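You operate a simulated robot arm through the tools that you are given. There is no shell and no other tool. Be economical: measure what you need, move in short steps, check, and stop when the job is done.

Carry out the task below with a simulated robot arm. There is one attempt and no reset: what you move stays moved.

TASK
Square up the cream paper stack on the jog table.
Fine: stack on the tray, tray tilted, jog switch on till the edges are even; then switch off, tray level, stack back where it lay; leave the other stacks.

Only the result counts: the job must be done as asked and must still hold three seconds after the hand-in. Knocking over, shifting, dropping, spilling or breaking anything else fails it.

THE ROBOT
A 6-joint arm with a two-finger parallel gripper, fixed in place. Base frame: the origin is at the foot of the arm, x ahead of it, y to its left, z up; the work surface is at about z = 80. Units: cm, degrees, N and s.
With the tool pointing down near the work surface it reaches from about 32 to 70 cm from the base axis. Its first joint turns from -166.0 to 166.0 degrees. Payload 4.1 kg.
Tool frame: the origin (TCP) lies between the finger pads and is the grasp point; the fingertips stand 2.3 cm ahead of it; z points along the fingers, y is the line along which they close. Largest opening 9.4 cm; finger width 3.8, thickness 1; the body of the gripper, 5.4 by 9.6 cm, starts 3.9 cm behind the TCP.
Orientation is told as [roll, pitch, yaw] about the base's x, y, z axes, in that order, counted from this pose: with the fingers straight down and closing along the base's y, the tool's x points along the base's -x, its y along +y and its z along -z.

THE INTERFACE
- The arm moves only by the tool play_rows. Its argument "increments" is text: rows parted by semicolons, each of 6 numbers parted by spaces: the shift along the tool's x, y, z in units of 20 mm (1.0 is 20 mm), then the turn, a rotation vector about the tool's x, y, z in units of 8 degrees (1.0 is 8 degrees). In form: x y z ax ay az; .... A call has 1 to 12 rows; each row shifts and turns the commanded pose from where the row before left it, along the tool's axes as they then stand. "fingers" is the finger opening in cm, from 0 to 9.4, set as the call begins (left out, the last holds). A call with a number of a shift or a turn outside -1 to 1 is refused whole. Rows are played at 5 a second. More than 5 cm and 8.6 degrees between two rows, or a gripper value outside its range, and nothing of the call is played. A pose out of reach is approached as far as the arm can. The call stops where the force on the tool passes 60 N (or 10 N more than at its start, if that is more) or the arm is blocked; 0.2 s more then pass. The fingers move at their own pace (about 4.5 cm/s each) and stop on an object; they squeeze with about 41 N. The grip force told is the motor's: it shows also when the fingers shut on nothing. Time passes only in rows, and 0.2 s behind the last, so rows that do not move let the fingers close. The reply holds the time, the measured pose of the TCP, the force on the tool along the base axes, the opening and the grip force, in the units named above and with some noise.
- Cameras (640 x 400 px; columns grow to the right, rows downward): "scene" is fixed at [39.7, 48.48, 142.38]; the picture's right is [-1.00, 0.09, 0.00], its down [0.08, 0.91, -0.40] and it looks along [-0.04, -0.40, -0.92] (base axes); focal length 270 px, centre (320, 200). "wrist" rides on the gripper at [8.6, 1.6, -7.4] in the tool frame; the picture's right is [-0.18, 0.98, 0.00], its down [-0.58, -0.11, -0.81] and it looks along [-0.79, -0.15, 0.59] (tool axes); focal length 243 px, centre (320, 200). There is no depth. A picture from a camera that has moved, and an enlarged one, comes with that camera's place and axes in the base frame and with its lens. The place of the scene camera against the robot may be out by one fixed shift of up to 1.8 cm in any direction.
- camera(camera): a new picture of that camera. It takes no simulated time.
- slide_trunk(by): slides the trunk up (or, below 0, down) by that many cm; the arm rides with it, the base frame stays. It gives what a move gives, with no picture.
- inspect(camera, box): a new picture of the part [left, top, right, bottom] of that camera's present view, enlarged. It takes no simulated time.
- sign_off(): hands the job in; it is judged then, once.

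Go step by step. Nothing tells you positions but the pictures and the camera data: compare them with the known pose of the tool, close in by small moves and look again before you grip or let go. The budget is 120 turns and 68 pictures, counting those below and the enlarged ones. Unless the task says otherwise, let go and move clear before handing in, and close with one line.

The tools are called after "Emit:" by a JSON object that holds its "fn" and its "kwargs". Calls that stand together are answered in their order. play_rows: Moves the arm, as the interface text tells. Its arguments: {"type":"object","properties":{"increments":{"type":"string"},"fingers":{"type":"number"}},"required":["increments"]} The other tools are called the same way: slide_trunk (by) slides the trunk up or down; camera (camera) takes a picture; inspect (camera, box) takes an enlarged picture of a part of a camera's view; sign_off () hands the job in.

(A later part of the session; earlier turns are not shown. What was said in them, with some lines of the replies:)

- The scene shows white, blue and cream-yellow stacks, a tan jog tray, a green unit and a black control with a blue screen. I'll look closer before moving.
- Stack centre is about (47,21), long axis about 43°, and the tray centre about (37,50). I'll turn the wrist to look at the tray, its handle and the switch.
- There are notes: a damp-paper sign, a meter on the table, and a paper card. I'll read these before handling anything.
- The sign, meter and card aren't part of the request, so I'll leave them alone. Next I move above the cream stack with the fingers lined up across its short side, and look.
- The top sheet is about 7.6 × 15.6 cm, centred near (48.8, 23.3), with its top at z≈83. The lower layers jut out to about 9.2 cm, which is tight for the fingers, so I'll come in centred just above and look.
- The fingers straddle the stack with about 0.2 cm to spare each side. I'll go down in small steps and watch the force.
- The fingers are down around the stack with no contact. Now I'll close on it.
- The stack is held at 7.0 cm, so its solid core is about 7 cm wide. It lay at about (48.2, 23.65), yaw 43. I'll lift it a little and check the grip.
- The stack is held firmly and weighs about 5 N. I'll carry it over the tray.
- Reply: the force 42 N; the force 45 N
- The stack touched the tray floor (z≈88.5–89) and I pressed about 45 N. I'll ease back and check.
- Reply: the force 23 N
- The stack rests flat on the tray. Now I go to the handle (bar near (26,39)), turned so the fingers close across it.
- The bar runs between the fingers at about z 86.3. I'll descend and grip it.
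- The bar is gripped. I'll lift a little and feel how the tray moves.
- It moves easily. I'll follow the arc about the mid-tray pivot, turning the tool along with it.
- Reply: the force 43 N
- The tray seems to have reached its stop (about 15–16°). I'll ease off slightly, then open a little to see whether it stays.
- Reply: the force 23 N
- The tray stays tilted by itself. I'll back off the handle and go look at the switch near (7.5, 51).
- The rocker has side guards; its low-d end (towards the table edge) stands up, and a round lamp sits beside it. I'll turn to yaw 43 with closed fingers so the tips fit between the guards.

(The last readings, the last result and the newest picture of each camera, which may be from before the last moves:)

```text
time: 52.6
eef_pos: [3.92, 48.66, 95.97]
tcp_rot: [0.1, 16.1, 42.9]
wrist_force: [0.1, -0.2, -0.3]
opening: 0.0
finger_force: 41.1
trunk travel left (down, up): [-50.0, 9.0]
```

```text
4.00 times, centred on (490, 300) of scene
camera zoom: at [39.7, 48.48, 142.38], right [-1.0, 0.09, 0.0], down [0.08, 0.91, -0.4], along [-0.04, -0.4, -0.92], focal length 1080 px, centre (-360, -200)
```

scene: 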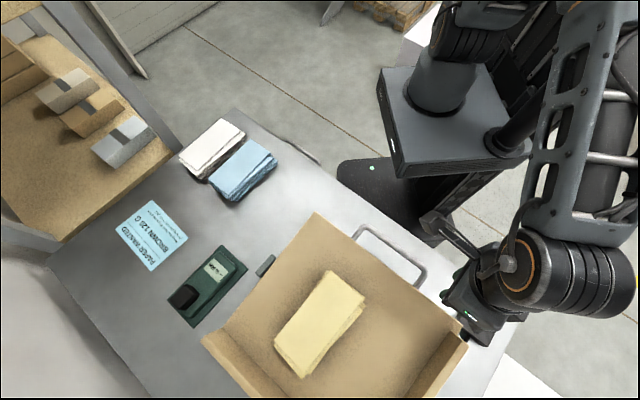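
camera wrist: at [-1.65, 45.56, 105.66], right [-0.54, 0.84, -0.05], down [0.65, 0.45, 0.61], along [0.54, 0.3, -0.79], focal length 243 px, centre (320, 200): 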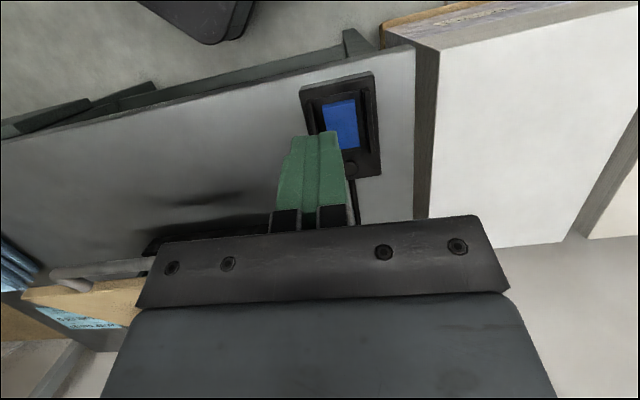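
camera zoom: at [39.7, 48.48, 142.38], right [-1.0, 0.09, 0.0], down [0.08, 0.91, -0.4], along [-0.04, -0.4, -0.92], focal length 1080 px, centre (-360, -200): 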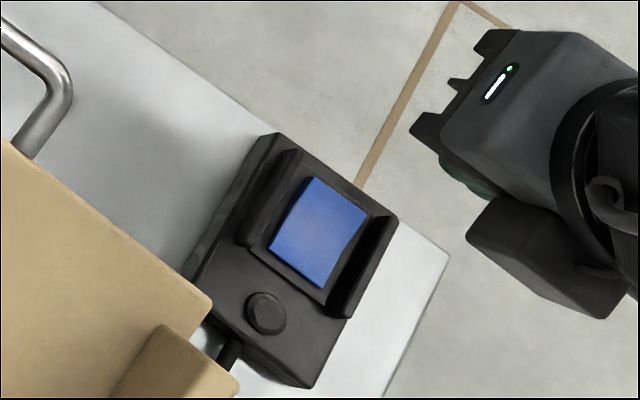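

Emit:
{"fn": "play_rows", "kwargs": {"increments": "0 0.45 0 0 0 0;-0.221 0 0.769 0 0 0;-0.221 0 0.769 0 0 0;-0.221 0 0.769 0 0 0;-0.221 0 0.769 0 0 0;0 0 0 0 0 0"}}

Emit:
{"fn": "inspect", "kwargs": {"camera": "wrist", "box": [220, 40, 440, 240]}}

Emit:
{"fn": "inspect", "kwargs": {"camera": "scene", "box": [430, 250, 550, 350]}}

```text
time: 54.0
eef_pos: [3.24, 49.44, 89.57]
tcp_rot: [0.0, 16.0, 42.9]
wrist_force: [-0.4, -0.1, 0.4]
opening: 0.01
finger_force: 40.6
trunk travel left (down, up): [-50.0, 9.0]
```

```text
2.00 times, centred on (330, 140) of wrist
camera zoom: at [-2.31, 46.25, 99.25], right [-0.54, 0.84, -0.05], down [0.65, 0.45, 0.61], along [0.54, 0.3, -0.79], focal length 485 px, centre (300, 320)
```

zoom: 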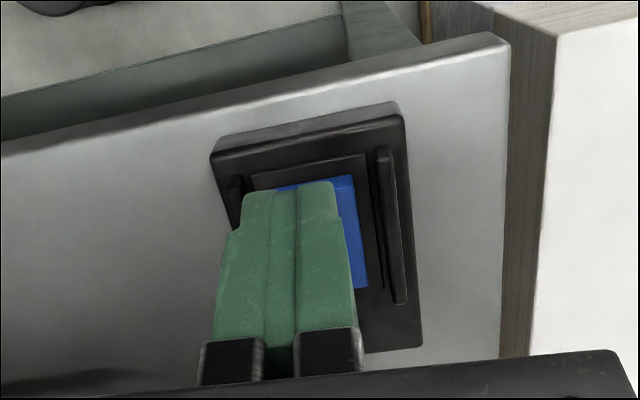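

```text
4.00 times, centred on (490, 300) of scene
camera zoom: at [39.7, 48.48, 142.38], right [-1.0, 0.09, 0.0], down [0.08, 0.91, -0.4], along [-0.04, -0.4, -0.92], focal length 1080 px, centre (-360, -200)
```

zoom: 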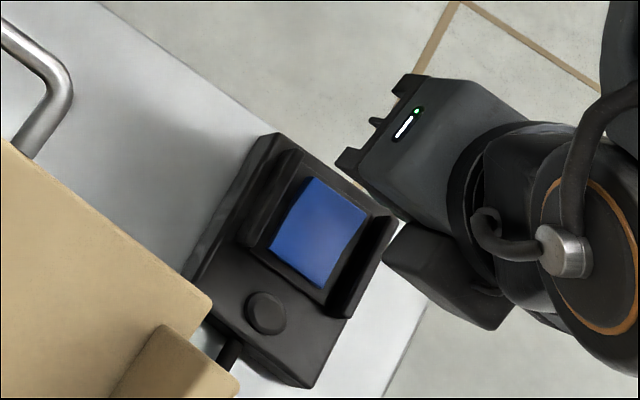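

Aligned laterally with the rocker. I'll press down slowly on its raised end.

Emit:
{"fn": "play_rows", "kwargs": {"increments": "-0.041 0 0.144 0 0 0;-0.041 0 0.144 0 0 0;-0.041 0 0.144 0 0 0;-0.041 0 0.144 0 0 0;-0.041 0 0.144 0 0 0;-0.041 0 0.144 0 0 0;-0.041 0 0.144 0 0 0"}}

Emit:
{"fn": "play_rows", "kwargs": {"increments": "-0.027 0 0.096 0 0 0;-0.027 0 0.096 0 0 0;-0.027 0 0.096 0 0 0"}}

```text
time: 55.6
eef_pos: [3.19, 49.28, 87.53]
tcp_rot: [0.0, 16.0, 42.8]
wrist_force: [-1.3, 0.2, 0.5]
opening: 0.01
finger_force: 41.1
trunk travel left (down, up): [-50.0, 9.0]
```

```text
time: 56.4
eef_pos: [3.21, 49.44, 86.77]
tcp_rot: [0.0, 15.9, 42.8]
wrist_force: [-0.5, 0.1, 0.3]
opening: 0.0
finger_force: 41.1
trunk travel left (down, up): [-50.0, 9.0]
```

Emit:
{"fn": "play_rows", "kwargs": {"increments": "-0.027 0 0.096 0 0 0;-0.027 0 0.096 0 0 0;-0.027 0 0.096 0 0 0"}}

Emit:
{"fn": "inspect", "kwargs": {"camera": "scene", "box": [430, 250, 550, 350]}}

```text
time: 57.2
eef_pos: [3.2, 49.31, 86.23]
tcp_rot: [0.0, 15.9, 43.0]
wrist_force: [-0.5, 0.4, -0.3]
opening: 0.01
finger_force: 41.1
trunk travel left (down, up): [-50.0, 9.0]
```

```text
4.00 times, centred on (490, 300) of scene
camera zoom: at [39.7, 48.48, 142.38], right [-1.0, 0.09, 0.0], down [0.08, 0.91, -0.4], along [-0.04, -0.4, -0.92], focal length 1080 px, centre (-360, -200)
```

zoom: 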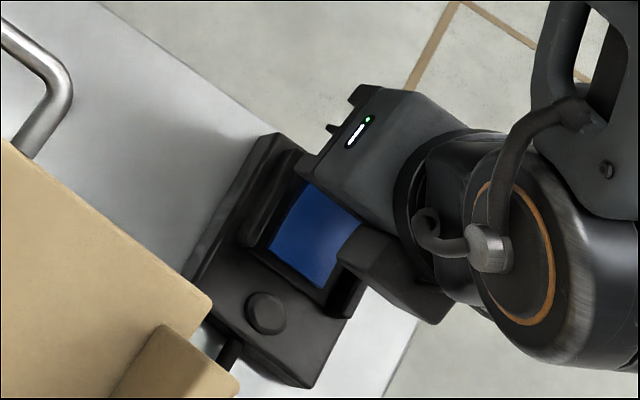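

Emit:
{"fn": "play_rows", "kwargs": {"increments": "-0.027 0 0.096 0 0 0;-0.027 0 0.096 0 0 0;-0.027 0 0.096 0 0 0"}}

Emit:
{"fn": "play_rows", "kwargs": {"increments": "-0.027 0 0.096 0 0 0;-0.027 0 0.096 0 0 0"}}

Emit:
{"fn": "inspect", "kwargs": {"camera": "wrist", "box": [220, 40, 440, 240]}}

```text
time: 58.0
eef_pos: [3.21, 49.22, 85.78]
tcp_rot: [0.0, 15.9, 42.9]
wrist_force: [1.7, 0.8, 7.1]
opening: 0.0
finger_force: 40.9
trunk travel left (down, up): [-50.0, 9.0]
```

```text
time: 58.6
eef_pos: [3.17, 49.27, 85.81]
tcp_rot: [0.3, 15.7, 43.1]
wrist_force: [1.2, -2.9, 41.7]
opening: 0.03
finger_force: 40.7
trunk travel left (down, up): [-50.0, 9.0]
```

```text
2.00 times, centred on (330, 140) of wrist
camera zoom: at [-2.37, 46.06, 95.38], right [-0.54, 0.84, -0.04], down [0.65, 0.45, 0.62], along [0.54, 0.3, -0.79], focal length 485 px, centre (300, 320)
```

zoom: 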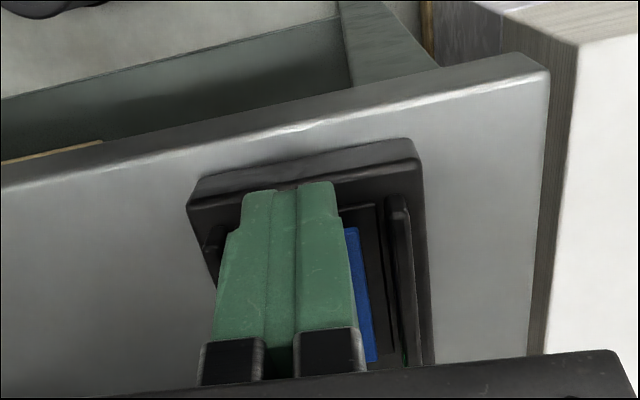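

It made firm contact, and a green glint appears beyond the guard, possibly the lamp. I'll lift off and look.

Emit:
{"fn": "play_rows", "kwargs": {"increments": "0.138 0 -0.48 0 0 0;0.138 0 -0.48 0 0 0;0.138 0 -0.48 0 0 0;0.138 0 -0.48 0 0 0;0 0 0 0 0 0"}}

Emit:
{"fn": "inspect", "kwargs": {"camera": "scene", "box": [430, 250, 550, 350]}}

Emit:
{"fn": "inspect", "kwargs": {"camera": "scene", "box": [190, 200, 480, 400]}}

```text
time: 59.8
eef_pos: [3.35, 49.21, 89.26]
tcp_rot: [-0.1, 15.9, 42.9]
wrist_force: [-0.2, -0.2, 0.4]
opening: 0.0
finger_force: 41.3
trunk travel left (down, up): [-50.0, 9.0]
```

```text
4.00 times, centred on (490, 300) of scene
camera zoom: at [39.7, 48.48, 142.38], right [-1.0, 0.09, 0.0], down [0.08, 0.91, -0.4], along [-0.04, -0.4, -0.92], focal length 1080 px, centre (-360, -200)
```

zoom: 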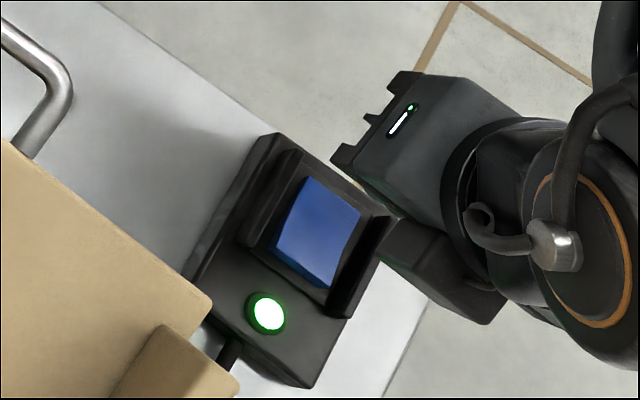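

```text
2.00 times, centred on (335, 300) of scene
camera zoom: at [39.7, 48.48, 142.38], right [-1.0, 0.09, 0.0], down [0.08, 0.91, -0.4], along [-0.04, -0.4, -0.92], focal length 540 px, centre (290, 0)
```

zoom: 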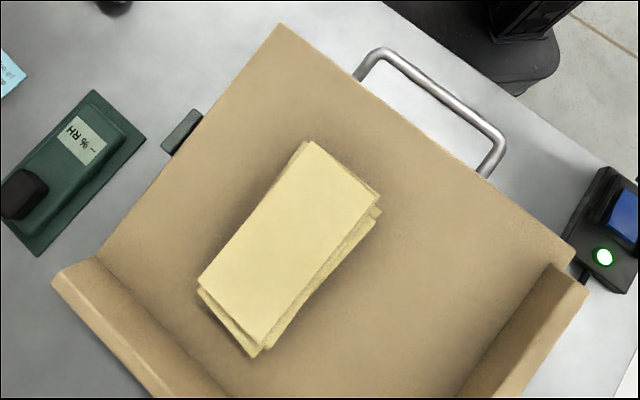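

The lamp is green: the jogger is running. I'll wait and watch the stack.

Emit:
{"fn": "play_rows", "kwargs": {"increments": "-0.5 0 0 0 0 0;-0.5 0 0 0 0 0;-0.35 0 0 0 0 0;0 0 0 0 0 0;0 0 0 0 0 0;0 0 0 0 0 0;0 0 0 0 0 0;0 0 0 0 0 0;0 0 0 0 0 0;0 0 0 0 0 0;0 0 0 0 0 0;0 0 0 0 0 0"}}

Emit:
{"fn": "inspect", "kwargs": {"camera": "scene", "box": [190, 200, 480, 400]}}

```text
time: 62.4
eef_pos: [5.06, 50.9, 88.67]
tcp_rot: [0.0, 16.0, 42.8]
wrist_force: [0.1, 0.5, 0.2]
opening: 0.0
finger_force: 41.0
trunk travel left (down, up): [-50.0, 9.0]
```

```text
2.00 times, centred on (335, 300) of scene
camera zoom: at [39.7, 48.48, 142.38], right [-1.0, 0.09, 0.0], down [0.08, 0.91, -0.4], along [-0.04, -0.4, -0.92], focal length 540 px, centre (290, 0)
```

zoom: 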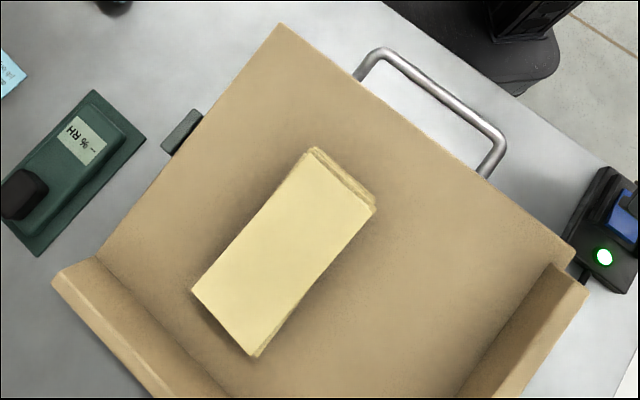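

The stack is nearly square; a bit longer.

Emit:
{"fn": "play_rows", "kwargs": {"increments": "0 0 0 0 0 0;0 0 0 0 0 0;0 0 0 0 0 0;0 0 0 0 0 0;0 0 0 0 0 0;0 0 0 0 0 0;0 0 0 0 0 0;0 0 0 0 0 0;0 0 0 0 0 0;0 0 0 0 0 0;0 0 0 0 0 0;0 0 0 0 0 0"}}

Emit:
{"fn": "inspect", "kwargs": {"camera": "scene", "box": [260, 250, 400, 390]}}

```text
time: 65.0
eef_pos: [5.06, 51.0, 88.5]
tcp_rot: [0.0, 16.0, 42.9]
wrist_force: [-0.7, -0.3, 0.7]
opening: 0.01
finger_force: 41.2
trunk travel left (down, up): [-50.0, 9.0]
```

```text
2.86 times, centred on (330, 320) of scene
camera zoom: at [39.7, 48.48, 142.38], right [-1.0, 0.09, 0.0], down [0.08, 0.91, -0.4], along [-0.04, -0.4, -0.92], focal length 771 px, centre (291, -143)
```

zoom: 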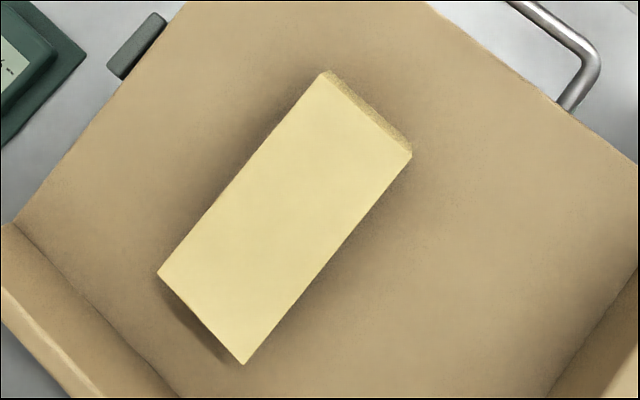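

The edges are even. Now I'll press the other end of the rocker to switch off.

Emit:
{"fn": "play_rows", "kwargs": {"increments": "-0.041 0 0.144 0 0 0;-0.041 0 0.144 0 0 0;-0.041 0 0.144 0 0 0;-0.041 0 0.144 0 0 0;-0.041 0 0.144 0 0 0;-0.027 0 0.096 0 0 0;-0.027 0 0.096 0 0 0;-0.027 0 0.096 0 0 0"}}

Emit:
{"fn": "play_rows", "kwargs": {"increments": "-0.027 0 0.096 0 0 0;-0.027 0 0.096 0 0 0"}}

Emit:
{"fn": "inspect", "kwargs": {"camera": "scene", "box": [430, 250, 550, 350]}}

```text
time: 66.8
eef_pos: [5.11, 50.92, 86.5]
tcp_rot: [0.1, 16.0, 42.8]
wrist_force: [0.2, 0.5, -1.0]
opening: 0.02
finger_force: 41.3
trunk travel left (down, up): [-50.0, 9.0]
```

```text
time: 67.4
eef_pos: [5.01, 51.06, 86.01]
tcp_rot: [-0.1, 16.0, 42.9]
wrist_force: [0.4, 0.0, -0.1]
opening: 0.0
finger_force: 40.7
trunk travel left (down, up): [-50.0, 9.0]
```

```text
4.00 times, centred on (490, 300) of scene
camera zoom: at [39.7, 48.48, 142.38], right [-1.0, 0.09, 0.0], down [0.08, 0.91, -0.4], along [-0.04, -0.4, -0.92], focal length 1080 px, centre (-360, -200)
```

zoom: 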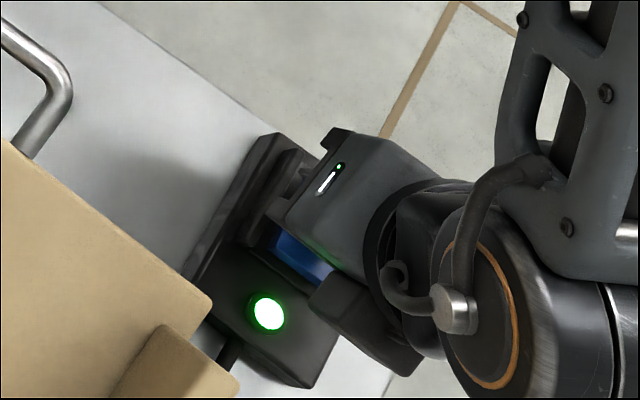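

Emit:
{"fn": "play_rows", "kwargs": {"increments": "-0.2 0 0 0 0 0;-0.027 0 0.096 0 0 0;-0.027 0 0.096 0 0 0"}}

Emit:
{"fn": "play_rows", "kwargs": {"increments": "-0.027 0 0.096 0 0 0;-0.027 0 0.096 0 0 0"}}

Emit:
{"fn": "inspect", "kwargs": {"camera": "scene", "box": [430, 250, 550, 350]}}

```text
time: 68.2
eef_pos: [5.25, 51.28, 85.71]
tcp_rot: [0.2, 15.9, 43.0]
wrist_force: [0.6, -2.9, 14.5]
opening: 0.0
finger_force: 41.0
trunk travel left (down, up): [-50.0, 9.0]
```

```text
time: 68.8
eef_pos: [5.37, 51.23, 85.64]
tcp_rot: [0.5, 15.6, 42.9]
wrist_force: [3.9, -3.2, 51.2]
opening: 0.0
finger_force: 40.9
trunk travel left (down, up): [-50.0, 9.0]
```

```text
4.00 times, centred on (490, 300) of scene
camera zoom: at [39.7, 48.48, 142.38], right [-1.0, 0.09, 0.0], down [0.08, 0.91, -0.4], along [-0.04, -0.4, -0.92], focal length 1080 px, centre (-360, -200)
```

zoom: 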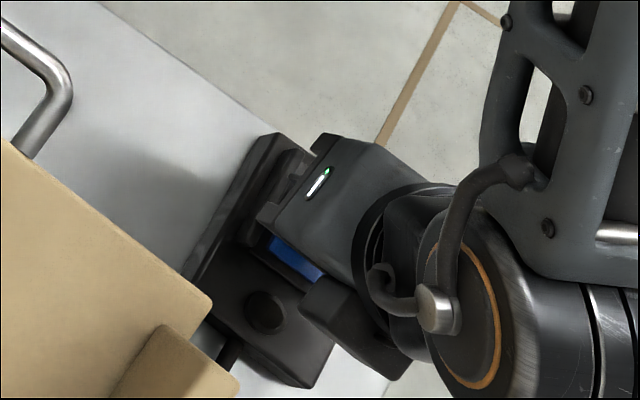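

The lamp is out. I'll lift off and return above the handle.

Emit:
{"fn": "play_rows", "kwargs": {"increments": "0.138 0 -0.48 0 0 0;0.276 0 -0.961 0 0 0;0.276 0 -0.961 0 0 0;0.276 0 -0.961 0 0 0;0.276 0 -0.961 0 0 0;0.276 0 -0.961 0 0 0;0.276 0 -0.961 0 0 0;0.276 0 -0.961 0 0 0;0 0 0 0 -0.5 0;0 0 0 0 -0.5 0;0 0 0 0 -0.5 0;0 0 0 0 -0.5 0"}}

Emit:
{"fn": "play_rows", "kwargs": {"increments": "-0.3375 -0.95 0 0 0 0;-0.3375 -0.95 0 0 0 0;-0.3375 -0.95 0 0 0 0;-0.3375 -0.95 0 0 0 0;-0.3375 -0.95 0 0 0 0;-0.3375 -0.95 0 0 0 0;-0.3375 -0.95 0 0 0 0;-0.3375 -0.95 0 0 0 0;-0.3375 -0.95 0 0 0 0;-0.3375 -0.95 0 0 0 0;-0.3375 -0.95 0 0 0 0;-0.3375 -0.95 0 0 0 0", "fingers": 3}}

Emit:
{"fn": "play_rows", "kwargs": {"increments": "0 0 0 0 0 -1;0 0 0 0 0 -1;0 0 0 0 0 -1;0 0 0 0 0 -1;0 0 0 0 0 -1;0 0 0 0 0 -1;0 0 0 0 0 -1;0 0 0 0 0 -1;0 0 0 0 0 -1;0 0 0 0 0 -1;0 0 0 0 0 -1;0 0 0 0 0 -0.25"}}

Emit:
{"fn": "camera", "kwargs": {"camera": "scene"}}

```text
time: 71.4
eef_pos: [5.2, 51.24, 100.06]
tcp_rot: [0.0, -0.1, 43.0]
wrist_force: [-0.3, -0.4, -0.2]
opening: 0.01
finger_force: 41.2
trunk travel left (down, up): [-50.0, 9.0]
```

```text
time: 74.0
eef_pos: [26.84, 40.0, 100.23]
tcp_rot: [0.0, -0.1, 42.9]
wrist_force: [-0.2, 0.3, 0.2]
opening: 2.99
finger_force: 0.0
trunk travel left (down, up): [-50.0, 9.0]
```

```text
time: 76.6
eef_pos: [26.78, 40.13, 100.11]
tcp_rot: [0.0, 0.0, 133.1]
wrist_force: [-1.3, 0.1, 0.3]
opening: 2.99
finger_force: 0.1
trunk travel left (down, up): [-50.0, 9.0]
```

```text
14 pictures are left
```

scene: 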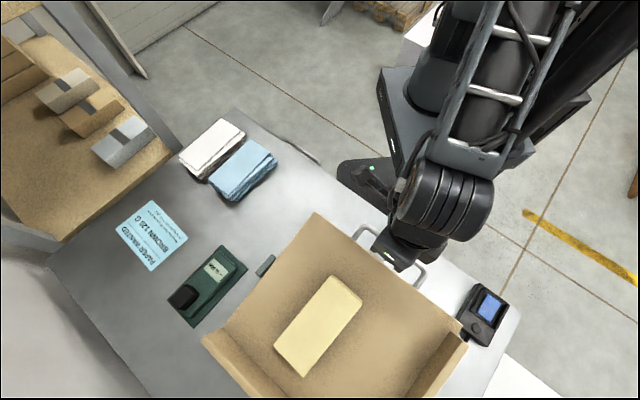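

Emit:
{"fn": "play_rows", "kwargs": {"increments": "0 0 0 -0.5 0 0;0 0 0 -0.5 0 0;0 0 0 -0.5 0 0;0 0 0 -0.475 0 0;0 0 0.5 0 0 0;0 0 0.5 0 0 0;0 0 0.5 0 0 0;0 0 0.5 0 0 0;0 0 0.5 0 0 0;0 0 0 0 0 0"}}

Emit:
{"fn": "camera", "kwargs": {"camera": "wrist"}}

```text
time: 78.8
eef_pos: [25.8, 39.24, 95.27]
tcp_rot: [15.8, 0.0, 133.0]
wrist_force: [0.7, -0.4, 0.2]
opening: 3.02
finger_force: 0.0
trunk travel left (down, up): [-50.0, 9.0]
```

```text
13 pictures are left
camera wrist: at [32.12, 33.1, 103.03], right [-0.82, -0.51, 0.27], down [-0.16, 0.65, 0.75], along [-0.55, 0.57, -0.61], focal length 243 px, centre (320, 200)
```

wrist: 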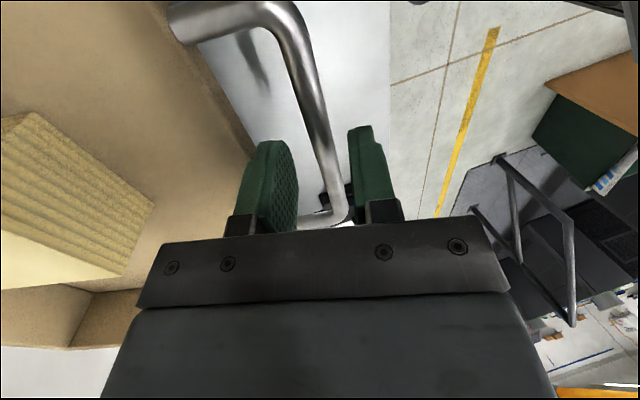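

Emit:
{"fn": "play_rows", "kwargs": {"increments": "0 0 0.4 0 0 0;0 0 0.4 0 0 0;0 0 0.4 0 0 0;0 0 0.4 0 0 0;0 0 0 0 0 0"}}

Emit:
{"fn": "play_rows", "kwargs": {"increments": "0 0 0 0 0 0;0 0 0 0 0 0;0 0 0 0 0 0", "fingers": 0}}

```text
time: 80.0
eef_pos: [25.15, 38.71, 92.29]
tcp_rot: [15.8, 0.1, 132.9]
wrist_force: [0.0, 0.1, 0.2]
opening: 3.0
finger_force: 0.0
trunk travel left (down, up): [-50.0, 9.0]
```

```text
time: 80.8
eef_pos: [25.14, 38.54, 92.27]
tcp_rot: [15.8, -0.1, 133.1]
wrist_force: [-4.1, -4.8, -1.4]
opening: 1.33
finger_force: 44.9
trunk travel left (down, up): [-50.0, 9.0]
```

Emit:
{"fn": "play_rows", "kwargs": {"increments": "0 0 0.2815 0.1975 0 0;0 0 0.2815 0.1975 0 0;0 0 0.2815 0.1975 0 0;0 0 0.2815 0.1975 0 0;0 0 0.2815 0.1975 0 0;0 0 0.2815 0.1975 0 0;0 0 0.2815 0.1975 0 0;0 0 0.2815 0.1975 0 0;0 0 0.2815 0.1975 0 0;0 0 0 0 0 0"}}

Emit:
{"fn": "play_rows", "kwargs": {"increments": "0 0 0.14 0.1975 0 0;0 0 0.1 0 0 0;0 0 0 0 0 0"}}

```text
time: 83.0
eef_pos: [24.57, 38.17, 87.64]
tcp_rot: [1.2, -0.1, 132.9]
wrist_force: [0.4, -0.9, 43.0]
opening: 1.31
finger_force: 44.4
trunk travel left (down, up): [-50.0, 9.0]
```

```text
time: 83.8
eef_pos: [24.58, 38.07, 87.26]
tcp_rot: [-0.5, -0.2, 133.0]
wrist_force: [1.5, 2.6, 46.2]
opening: 1.33
finger_force: 45.2
trunk travel left (down, up): [-50.0, 9.0]
```

Emit:
{"fn": "inspect", "kwargs": {"camera": "scene", "box": [190, 200, 480, 400]}}

```text
2.00 times, centred on (335, 300) of scene
camera zoom: at [39.7, 48.48, 142.38], right [-1.0, 0.09, 0.0], down [0.08, 0.91, -0.4], along [-0.04, -0.4, -0.92], focal length 540 px, centre (290, 0)
```

zoom: 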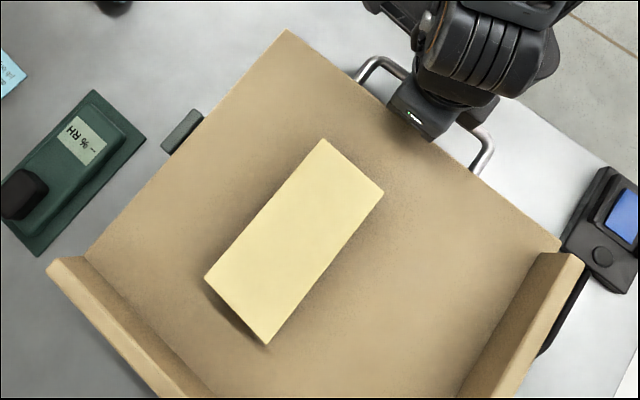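

The tray is level again, matching its first outline. I'll relieve the pressure, let go of the bar and rise.

Emit:
{"fn": "play_rows", "kwargs": {"increments": "0 0 -0.1 0 0 0;0 0 -0.1 0 0 0;0 0 0 0 0 0"}}

Emit:
{"fn": "play_rows", "kwargs": {"increments": "0 0 0 0 0 0;0 0 0 0 0 0;0 0 0 0 0 0;0 0 -0.5 0 0 0;0 0 -1 0 0 0;0 0 -1 0 0 0;0 0 -1 0 0 0;0 0 -1 0 0 0;0 0 -1 0 0 0;0 0 -1 0 0 0;0 0 -1 0 0 0;0 0 -1 0 0 0", "fingers": 3}}

Emit:
{"fn": "camera", "kwargs": {"camera": "scene"}}

```text
time: 84.6
eef_pos: [24.6, 38.04, 87.1]
tcp_rot: [-0.1, 0.1, 132.8]
wrist_force: [6.0, 9.7, 13.1]
opening: 1.35
finger_force: 45.0
trunk travel left (down, up): [-50.0, 9.0]
```

```text
time: 87.2
eef_pos: [24.48, 37.92, 104.4]
tcp_rot: [0.0, -0.1, 132.8]
wrist_force: [-0.8, -0.4, -0.7]
opening: 3.0
finger_force: 0.0
trunk travel left (down, up): [-50.0, 9.0]
```

```text
11 pictures are left
```

scene: 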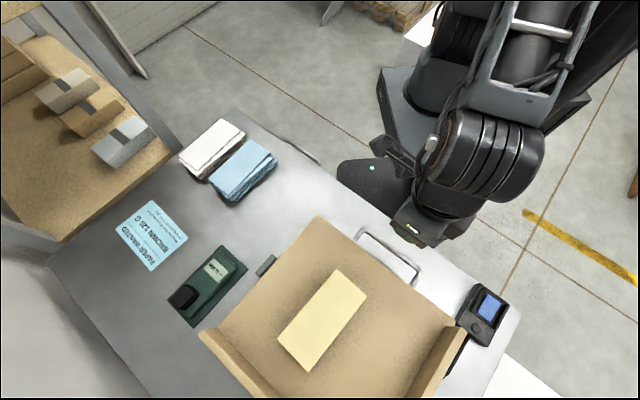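

Emit:
{"fn": "play_rows", "kwargs": {"increments": "0 0 0 0 0 1;0 0 0 0 0 1;0 0 0 0 0 1;0 0 0 0 0 1;0 0 0 0 0 1;0 0 0 0 0 1;0 0 0 0 0 1;0 0 0 0 0 1;0 0 0 0 0 1;0 0 0 0 0 1;0 0 0 0 0 1;0 0 0 0 0 0.22", "fingers": 9.4}}

Emit:
{"fn": "play_rows", "kwargs": {"increments": "-1 -0.08 0 0 0 0;-1 -0.08 0 0 0 0;-1 -0.08 0 0 0 0;-1 -0.08 0 0 0 0;-1 -0.08 0 0 0 0;-1 -0.08 0 0 0 0;-1 -0.08 0 0 0 0;-1 -0.08 0.2 0 0 0;-1 -0.08 0.5 0 0 0;-1 -0.08 0.5 0 0 0;0 0 0 0 0 0"}}

Emit:
{"fn": "inspect", "kwargs": {"camera": "wrist", "box": [160, 0, 500, 212]}}

```text
time: 89.8
eef_pos: [24.48, 38.07, 104.11]
tcp_rot: [0.0, 0.0, 42.9]
wrist_force: [-0.8, -0.2, -0.1]
opening: 9.38
finger_force: 0.0
trunk travel left (down, up): [-50.0, 9.0]
```

```text
time: 92.2
eef_pos: [40.17, 50.75, 101.87]
tcp_rot: [0.0, 0.0, 43.1]
wrist_force: [0.1, -0.3, -0.2]
opening: 9.41
finger_force: 0.0
trunk travel left (down, up): [-50.0, 9.0]
```

```text
1.88 times, centred on (330, 106) of wrist
camera zoom: at [32.93, 45.9, 109.4], right [-0.54, 0.84, 0.0], down [0.5, 0.32, 0.81], along [0.68, 0.43, -0.59], focal length 457 px, centre (301, 377)
```

zoom: 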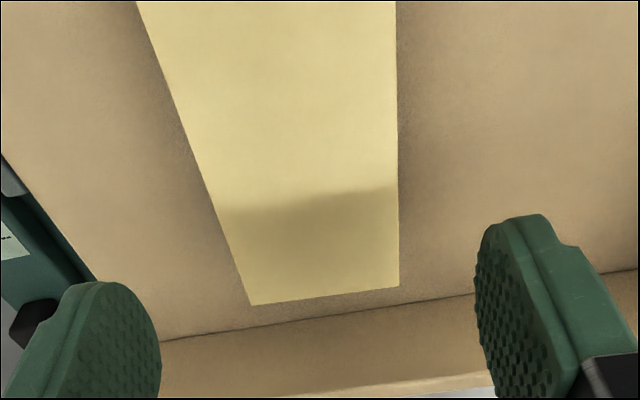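

The squared stack is well centred below. I'll go down to about z 91.7 and grip.

Emit:
{"fn": "play_rows", "kwargs": {"increments": "0 -0.1 0.7 0 0 0.03;0 0 0.7 0 0 0;0 0 0.7 0 0 0;0 0 0.7 0 0 0;0 0 0.6 0 0 0;0 0 0.5 0 0 0;0 0 0.4 0 0 0;0 0 0.3 0 0 0;0 0 0.3 0 0 0;0 0 0.15 0 0 0;0 0 0 0 0 0"}}

Emit:
{"fn": "play_rows", "kwargs": {"increments": "0 0 0 0 0 0;0 0 0 0 0 0;0 0 0 0 0 0;0 0 0 0 0 0", "fingers": 6}}

```text
time: 94.6
eef_pos: [40.43, 50.31, 91.72]
tcp_rot: [0.0, 0.0, 42.9]
wrist_force: [0.7, 0.1, 0.1]
opening: 9.43
finger_force: 0.0
trunk travel left (down, up): [-50.0, 9.0]
```

```text
time: 95.6
eef_pos: [40.36, 50.39, 91.78]
tcp_rot: [0.1, 0.0, 42.9]
wrist_force: [-0.8, 0.5, 0.5]
opening: 6.98
finger_force: 41.0
trunk travel left (down, up): [-50.0, 9.0]
```

Gripped at 7.0 cm. I'll lift and carry it back to (48.3, 23.75).

Emit:
{"fn": "play_rows", "kwargs": {"increments": "0 0 -0.2 0 0 0;0 0 -0.5 0 0 0;0 0 -0.8 0 0 0;0 0 -0.9 0 0 0;0 0 -0.9 0 0 0;0 0 -0.9 0 0 0;0 0 -0.6 0 0 0;0 0 0 0 0 0"}}

Emit:
{"fn": "play_rows", "kwargs": {"increments": "0.25 -0.5 0 0 0 0;0.49 -0.95 0 0 0 0;0.49 -1 0 0 0 0;0.49 -1 0 0 0 0;0.49 -1 0 0 0 0;0.49 -1 0 0 0 0;0.49 -1 0 0 0 0;0.49 -1 0 0 0 0;0.49 -1 0 0 0 0;0.49 -1 0 0 0 0;0.49 -1 0 0 0 0;0.49 -1 0 0 0 0"}}

Emit:
{"fn": "play_rows", "kwargs": {"increments": "0.49 -0.6 0 0 0 0;0.25 -0.4 0 0 0 0;0 0 0 0 0 0;0 0 0 0 0 0"}}

Emit:
{"fn": "camera", "kwargs": {"camera": "scene"}}

```text
time: 97.4
eef_pos: [40.51, 50.31, 101.4]
tcp_rot: [-0.1, 0.1, 42.9]
wrist_force: [-0.4, -0.4, -4.3]
opening: 7.01
finger_force: 40.5
trunk travel left (down, up): [-50.0, 9.0]
```

```text
time: 100.0
eef_pos: [47.71, 25.9, 101.29]
tcp_rot: [-0.1, 0.0, 42.9]
wrist_force: [-0.4, 0.7, -4.3]
opening: 7.01
finger_force: 41.2
trunk travel left (down, up): [-50.0, 9.0]
```

```text
time: 101.0
eef_pos: [48.18, 23.43, 101.3]
tcp_rot: [0.0, 0.0, 42.9]
wrist_force: [-0.1, 0.6, -3.2]
opening: 6.99
finger_force: 41.1
trunk travel left (down, up): [-50.0, 9.0]
```

```text
9 pictures are left
```

scene: 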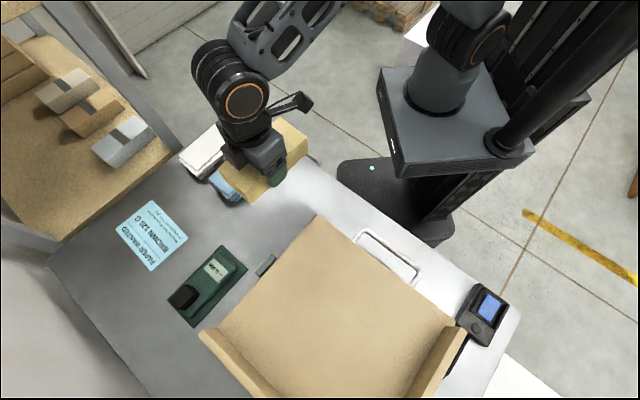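

Emit:
{"fn": "play_rows", "kwargs": {"increments": "-0.19 0.08 0.3 0 0 0;0 0 0.8 0 0 0;0 0 0.8 0 0 0;0 0 0.8 0 0 0;0 0 0.8 0 0 0;0 0 0.8 0 0 0;0 0 0.8 0 0 0;0 0 0.8 0 0 0;0 0 0.8 0 0 0;0 0 0.7 0 0 0;0 0 0.5 0 0 0;0 0 0.3 0 0 0"}}

Emit:
{"fn": "play_rows", "kwargs": {"increments": "0 0 0.1 0 0 0;0 0 0.1 0 0 0;0 0 0.1 0 0 0;0 0 0 0 0 0"}}

```text
time: 103.6
eef_pos: [48.08, 23.88, 84.92]
tcp_rot: [0.1, 0.0, 42.8]
wrist_force: [0.6, -1.1, -4.8]
opening: 6.98
finger_force: 41.0
trunk travel left (down, up): [-50.0, 9.0]
```

```text
time: 104.6
eef_pos: [48.08, 23.9, 84.33]
tcp_rot: [0.0, 0.0, 42.9]
wrist_force: [-0.2, 0.4, -4.4]
opening: 6.98
finger_force: 40.9
trunk travel left (down, up): [-50.0, 9.0]
```

Emit:
{"fn": "play_rows", "kwargs": {"increments": "0 -0.1 0.1 0 0 0;0 0 0.1 0 0 0;0 0 0.1 0 0 0;0 0 0.1 0 0 0"}}

Emit:
{"fn": "play_rows", "kwargs": {"increments": "0 0 0.05 0 0 0;0 0 0.05 0 0 0;0 0 0.05 0 0 0"}}

```text
time: 105.6
eef_pos: [48.4, 23.68, 83.51]
tcp_rot: [-0.1, 0.0, 42.8]
wrist_force: [-1.3, -1.1, -3.4]
opening: 6.98
finger_force: 40.7
trunk travel left (down, up): [-50.0, 9.0]
```

```text
time: 106.4
eef_pos: [48.34, 23.66, 83.23]
tcp_rot: [0.0, -0.1, 43.0]
wrist_force: [-0.4, -0.1, -4.4]
opening: 6.99
finger_force: 40.9
trunk travel left (down, up): [-50.0, 9.0]
```

Emit:
{"fn": "play_rows", "kwargs": {"increments": "0 0 0.05 0 0 0;0 0 0.05 0 0 0;0 0 0 0 0 0"}}

Emit:
{"fn": "inspect", "kwargs": {"camera": "scene", "box": [230, 150, 330, 240]}}

```text
time: 107.2
eef_pos: [48.33, 23.68, 82.98]
tcp_rot: [0.0, -0.1, 42.9]
wrist_force: [0.6, 0.3, -3.7]
opening: 6.99
finger_force: 41.2
trunk travel left (down, up): [-50.0, 9.0]
```

```text
4.44 times, centred on (280, 195) of scene
camera zoom: at [39.7, 48.48, 142.38], right [-1.0, 0.09, 0.0], down [0.08, 0.91, -0.4], along [-0.04, -0.4, -0.92], focal length 1200 px, centre (498, 222)
```

zoom: 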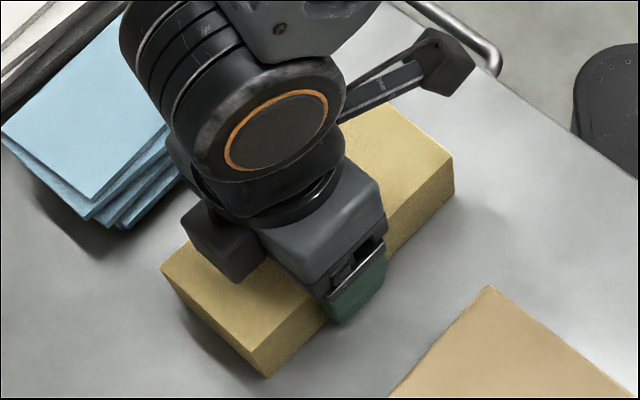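

The position matches where it lay. A last few millimetres down to contact.

Emit:
{"fn": "play_rows", "kwargs": {"increments": "0 0 0.05 0 0 0;0 0 0.05 0 0 0;0 0 0 0 0 0"}}

```text
time: 108.0
eef_pos: [48.28, 23.7, 82.79]
tcp_rot: [0.0, 0.0, 42.9]
wrist_force: [1.5, -1.0, 3.7]
opening: 6.98
finger_force: 41.1
trunk travel left (down, up): [-50.0, 9.0]
```

Contact. Letting go and rising straight up.

Emit:
{"fn": "play_rows", "kwargs": {"increments": "0 0 0 0 0 0;0 0 0 0 0 0;0 0 0 0 0 0;0 0 -0.3 0 0 0;0 0 -0.5 0 0 0;0 0 -1 0 0 0;0 0 -1 0 0 0;0 0 -1 0 0 0;0 0 -1 0 0 0;0 0 -1 0 0 0;0 0 -1 0 0 0;0 0 0 0 0 0", "fingers": 9.4}}

Emit:
{"fn": "play_rows", "kwargs": {"increments": "1 0 -0.5 0 0 0;1 0 -0.5 0 0 0;1 0 -0.5 0 0 0;1 0 -0.5 0 0 0;1 0 0 0 0 0;1 0 0 0 0 0;1 0 0 0 0 0;0 0 0 0 0 0"}}

Emit:
{"fn": "camera", "kwargs": {"camera": "scene"}}

Emit:
{"fn": "inspect", "kwargs": {"camera": "scene", "box": [160, 100, 340, 240]}}

```text
time: 110.6
eef_pos: [48.2, 23.86, 96.4]
tcp_rot: [0.0, 0.0, 42.9]
wrist_force: [-0.5, -0.1, 0.0]
opening: 9.4
finger_force: 0.1
trunk travel left (down, up): [-50.0, 9.0]
```

```text
time: 112.4
eef_pos: [37.96, 14.35, 100.39]
tcp_rot: [0.0, 0.1, 42.9]
wrist_force: [0.1, -0.5, 0.1]
opening: 9.41
finger_force: 0.1
trunk travel left (down, up): [-50.0, 9.0]
```

```text
7 pictures are left
```

scene: 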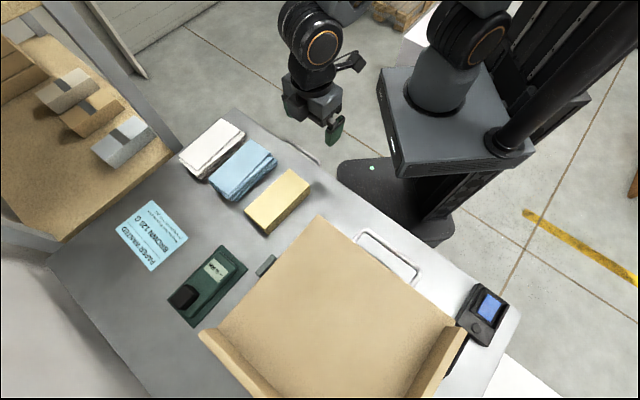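

```text
2.86 times, centred on (250, 170) of scene
camera zoom: at [39.7, 48.48, 142.38], right [-1.0, 0.09, 0.0], down [0.08, 0.91, -0.4], along [-0.04, -0.4, -0.92], focal length 771 px, centre (520, 286)
```

zoom: 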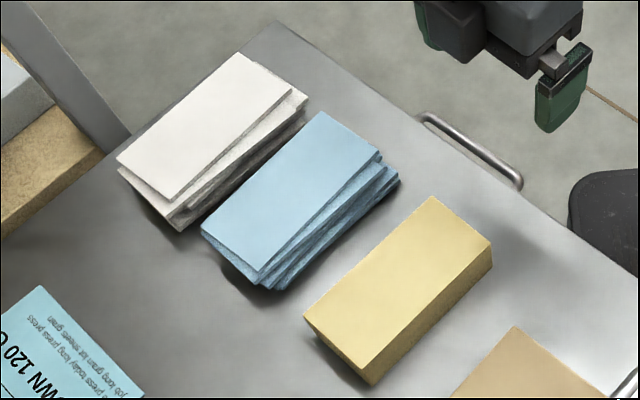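

The cream stack is square and back in place. The other stacks haven't moved, the tray outline matches the start, the lamp is off and the arm is clear, so I'm handing in.

Emit:
{"fn": "sign_off", "kwargs": {}}

```text
The job is handed in.
```

The cream stack is squared and back where it lay (to within a few millimetres, judged from the pictures), the jog switch is off, the tray is level, and the other stacks are untouched.
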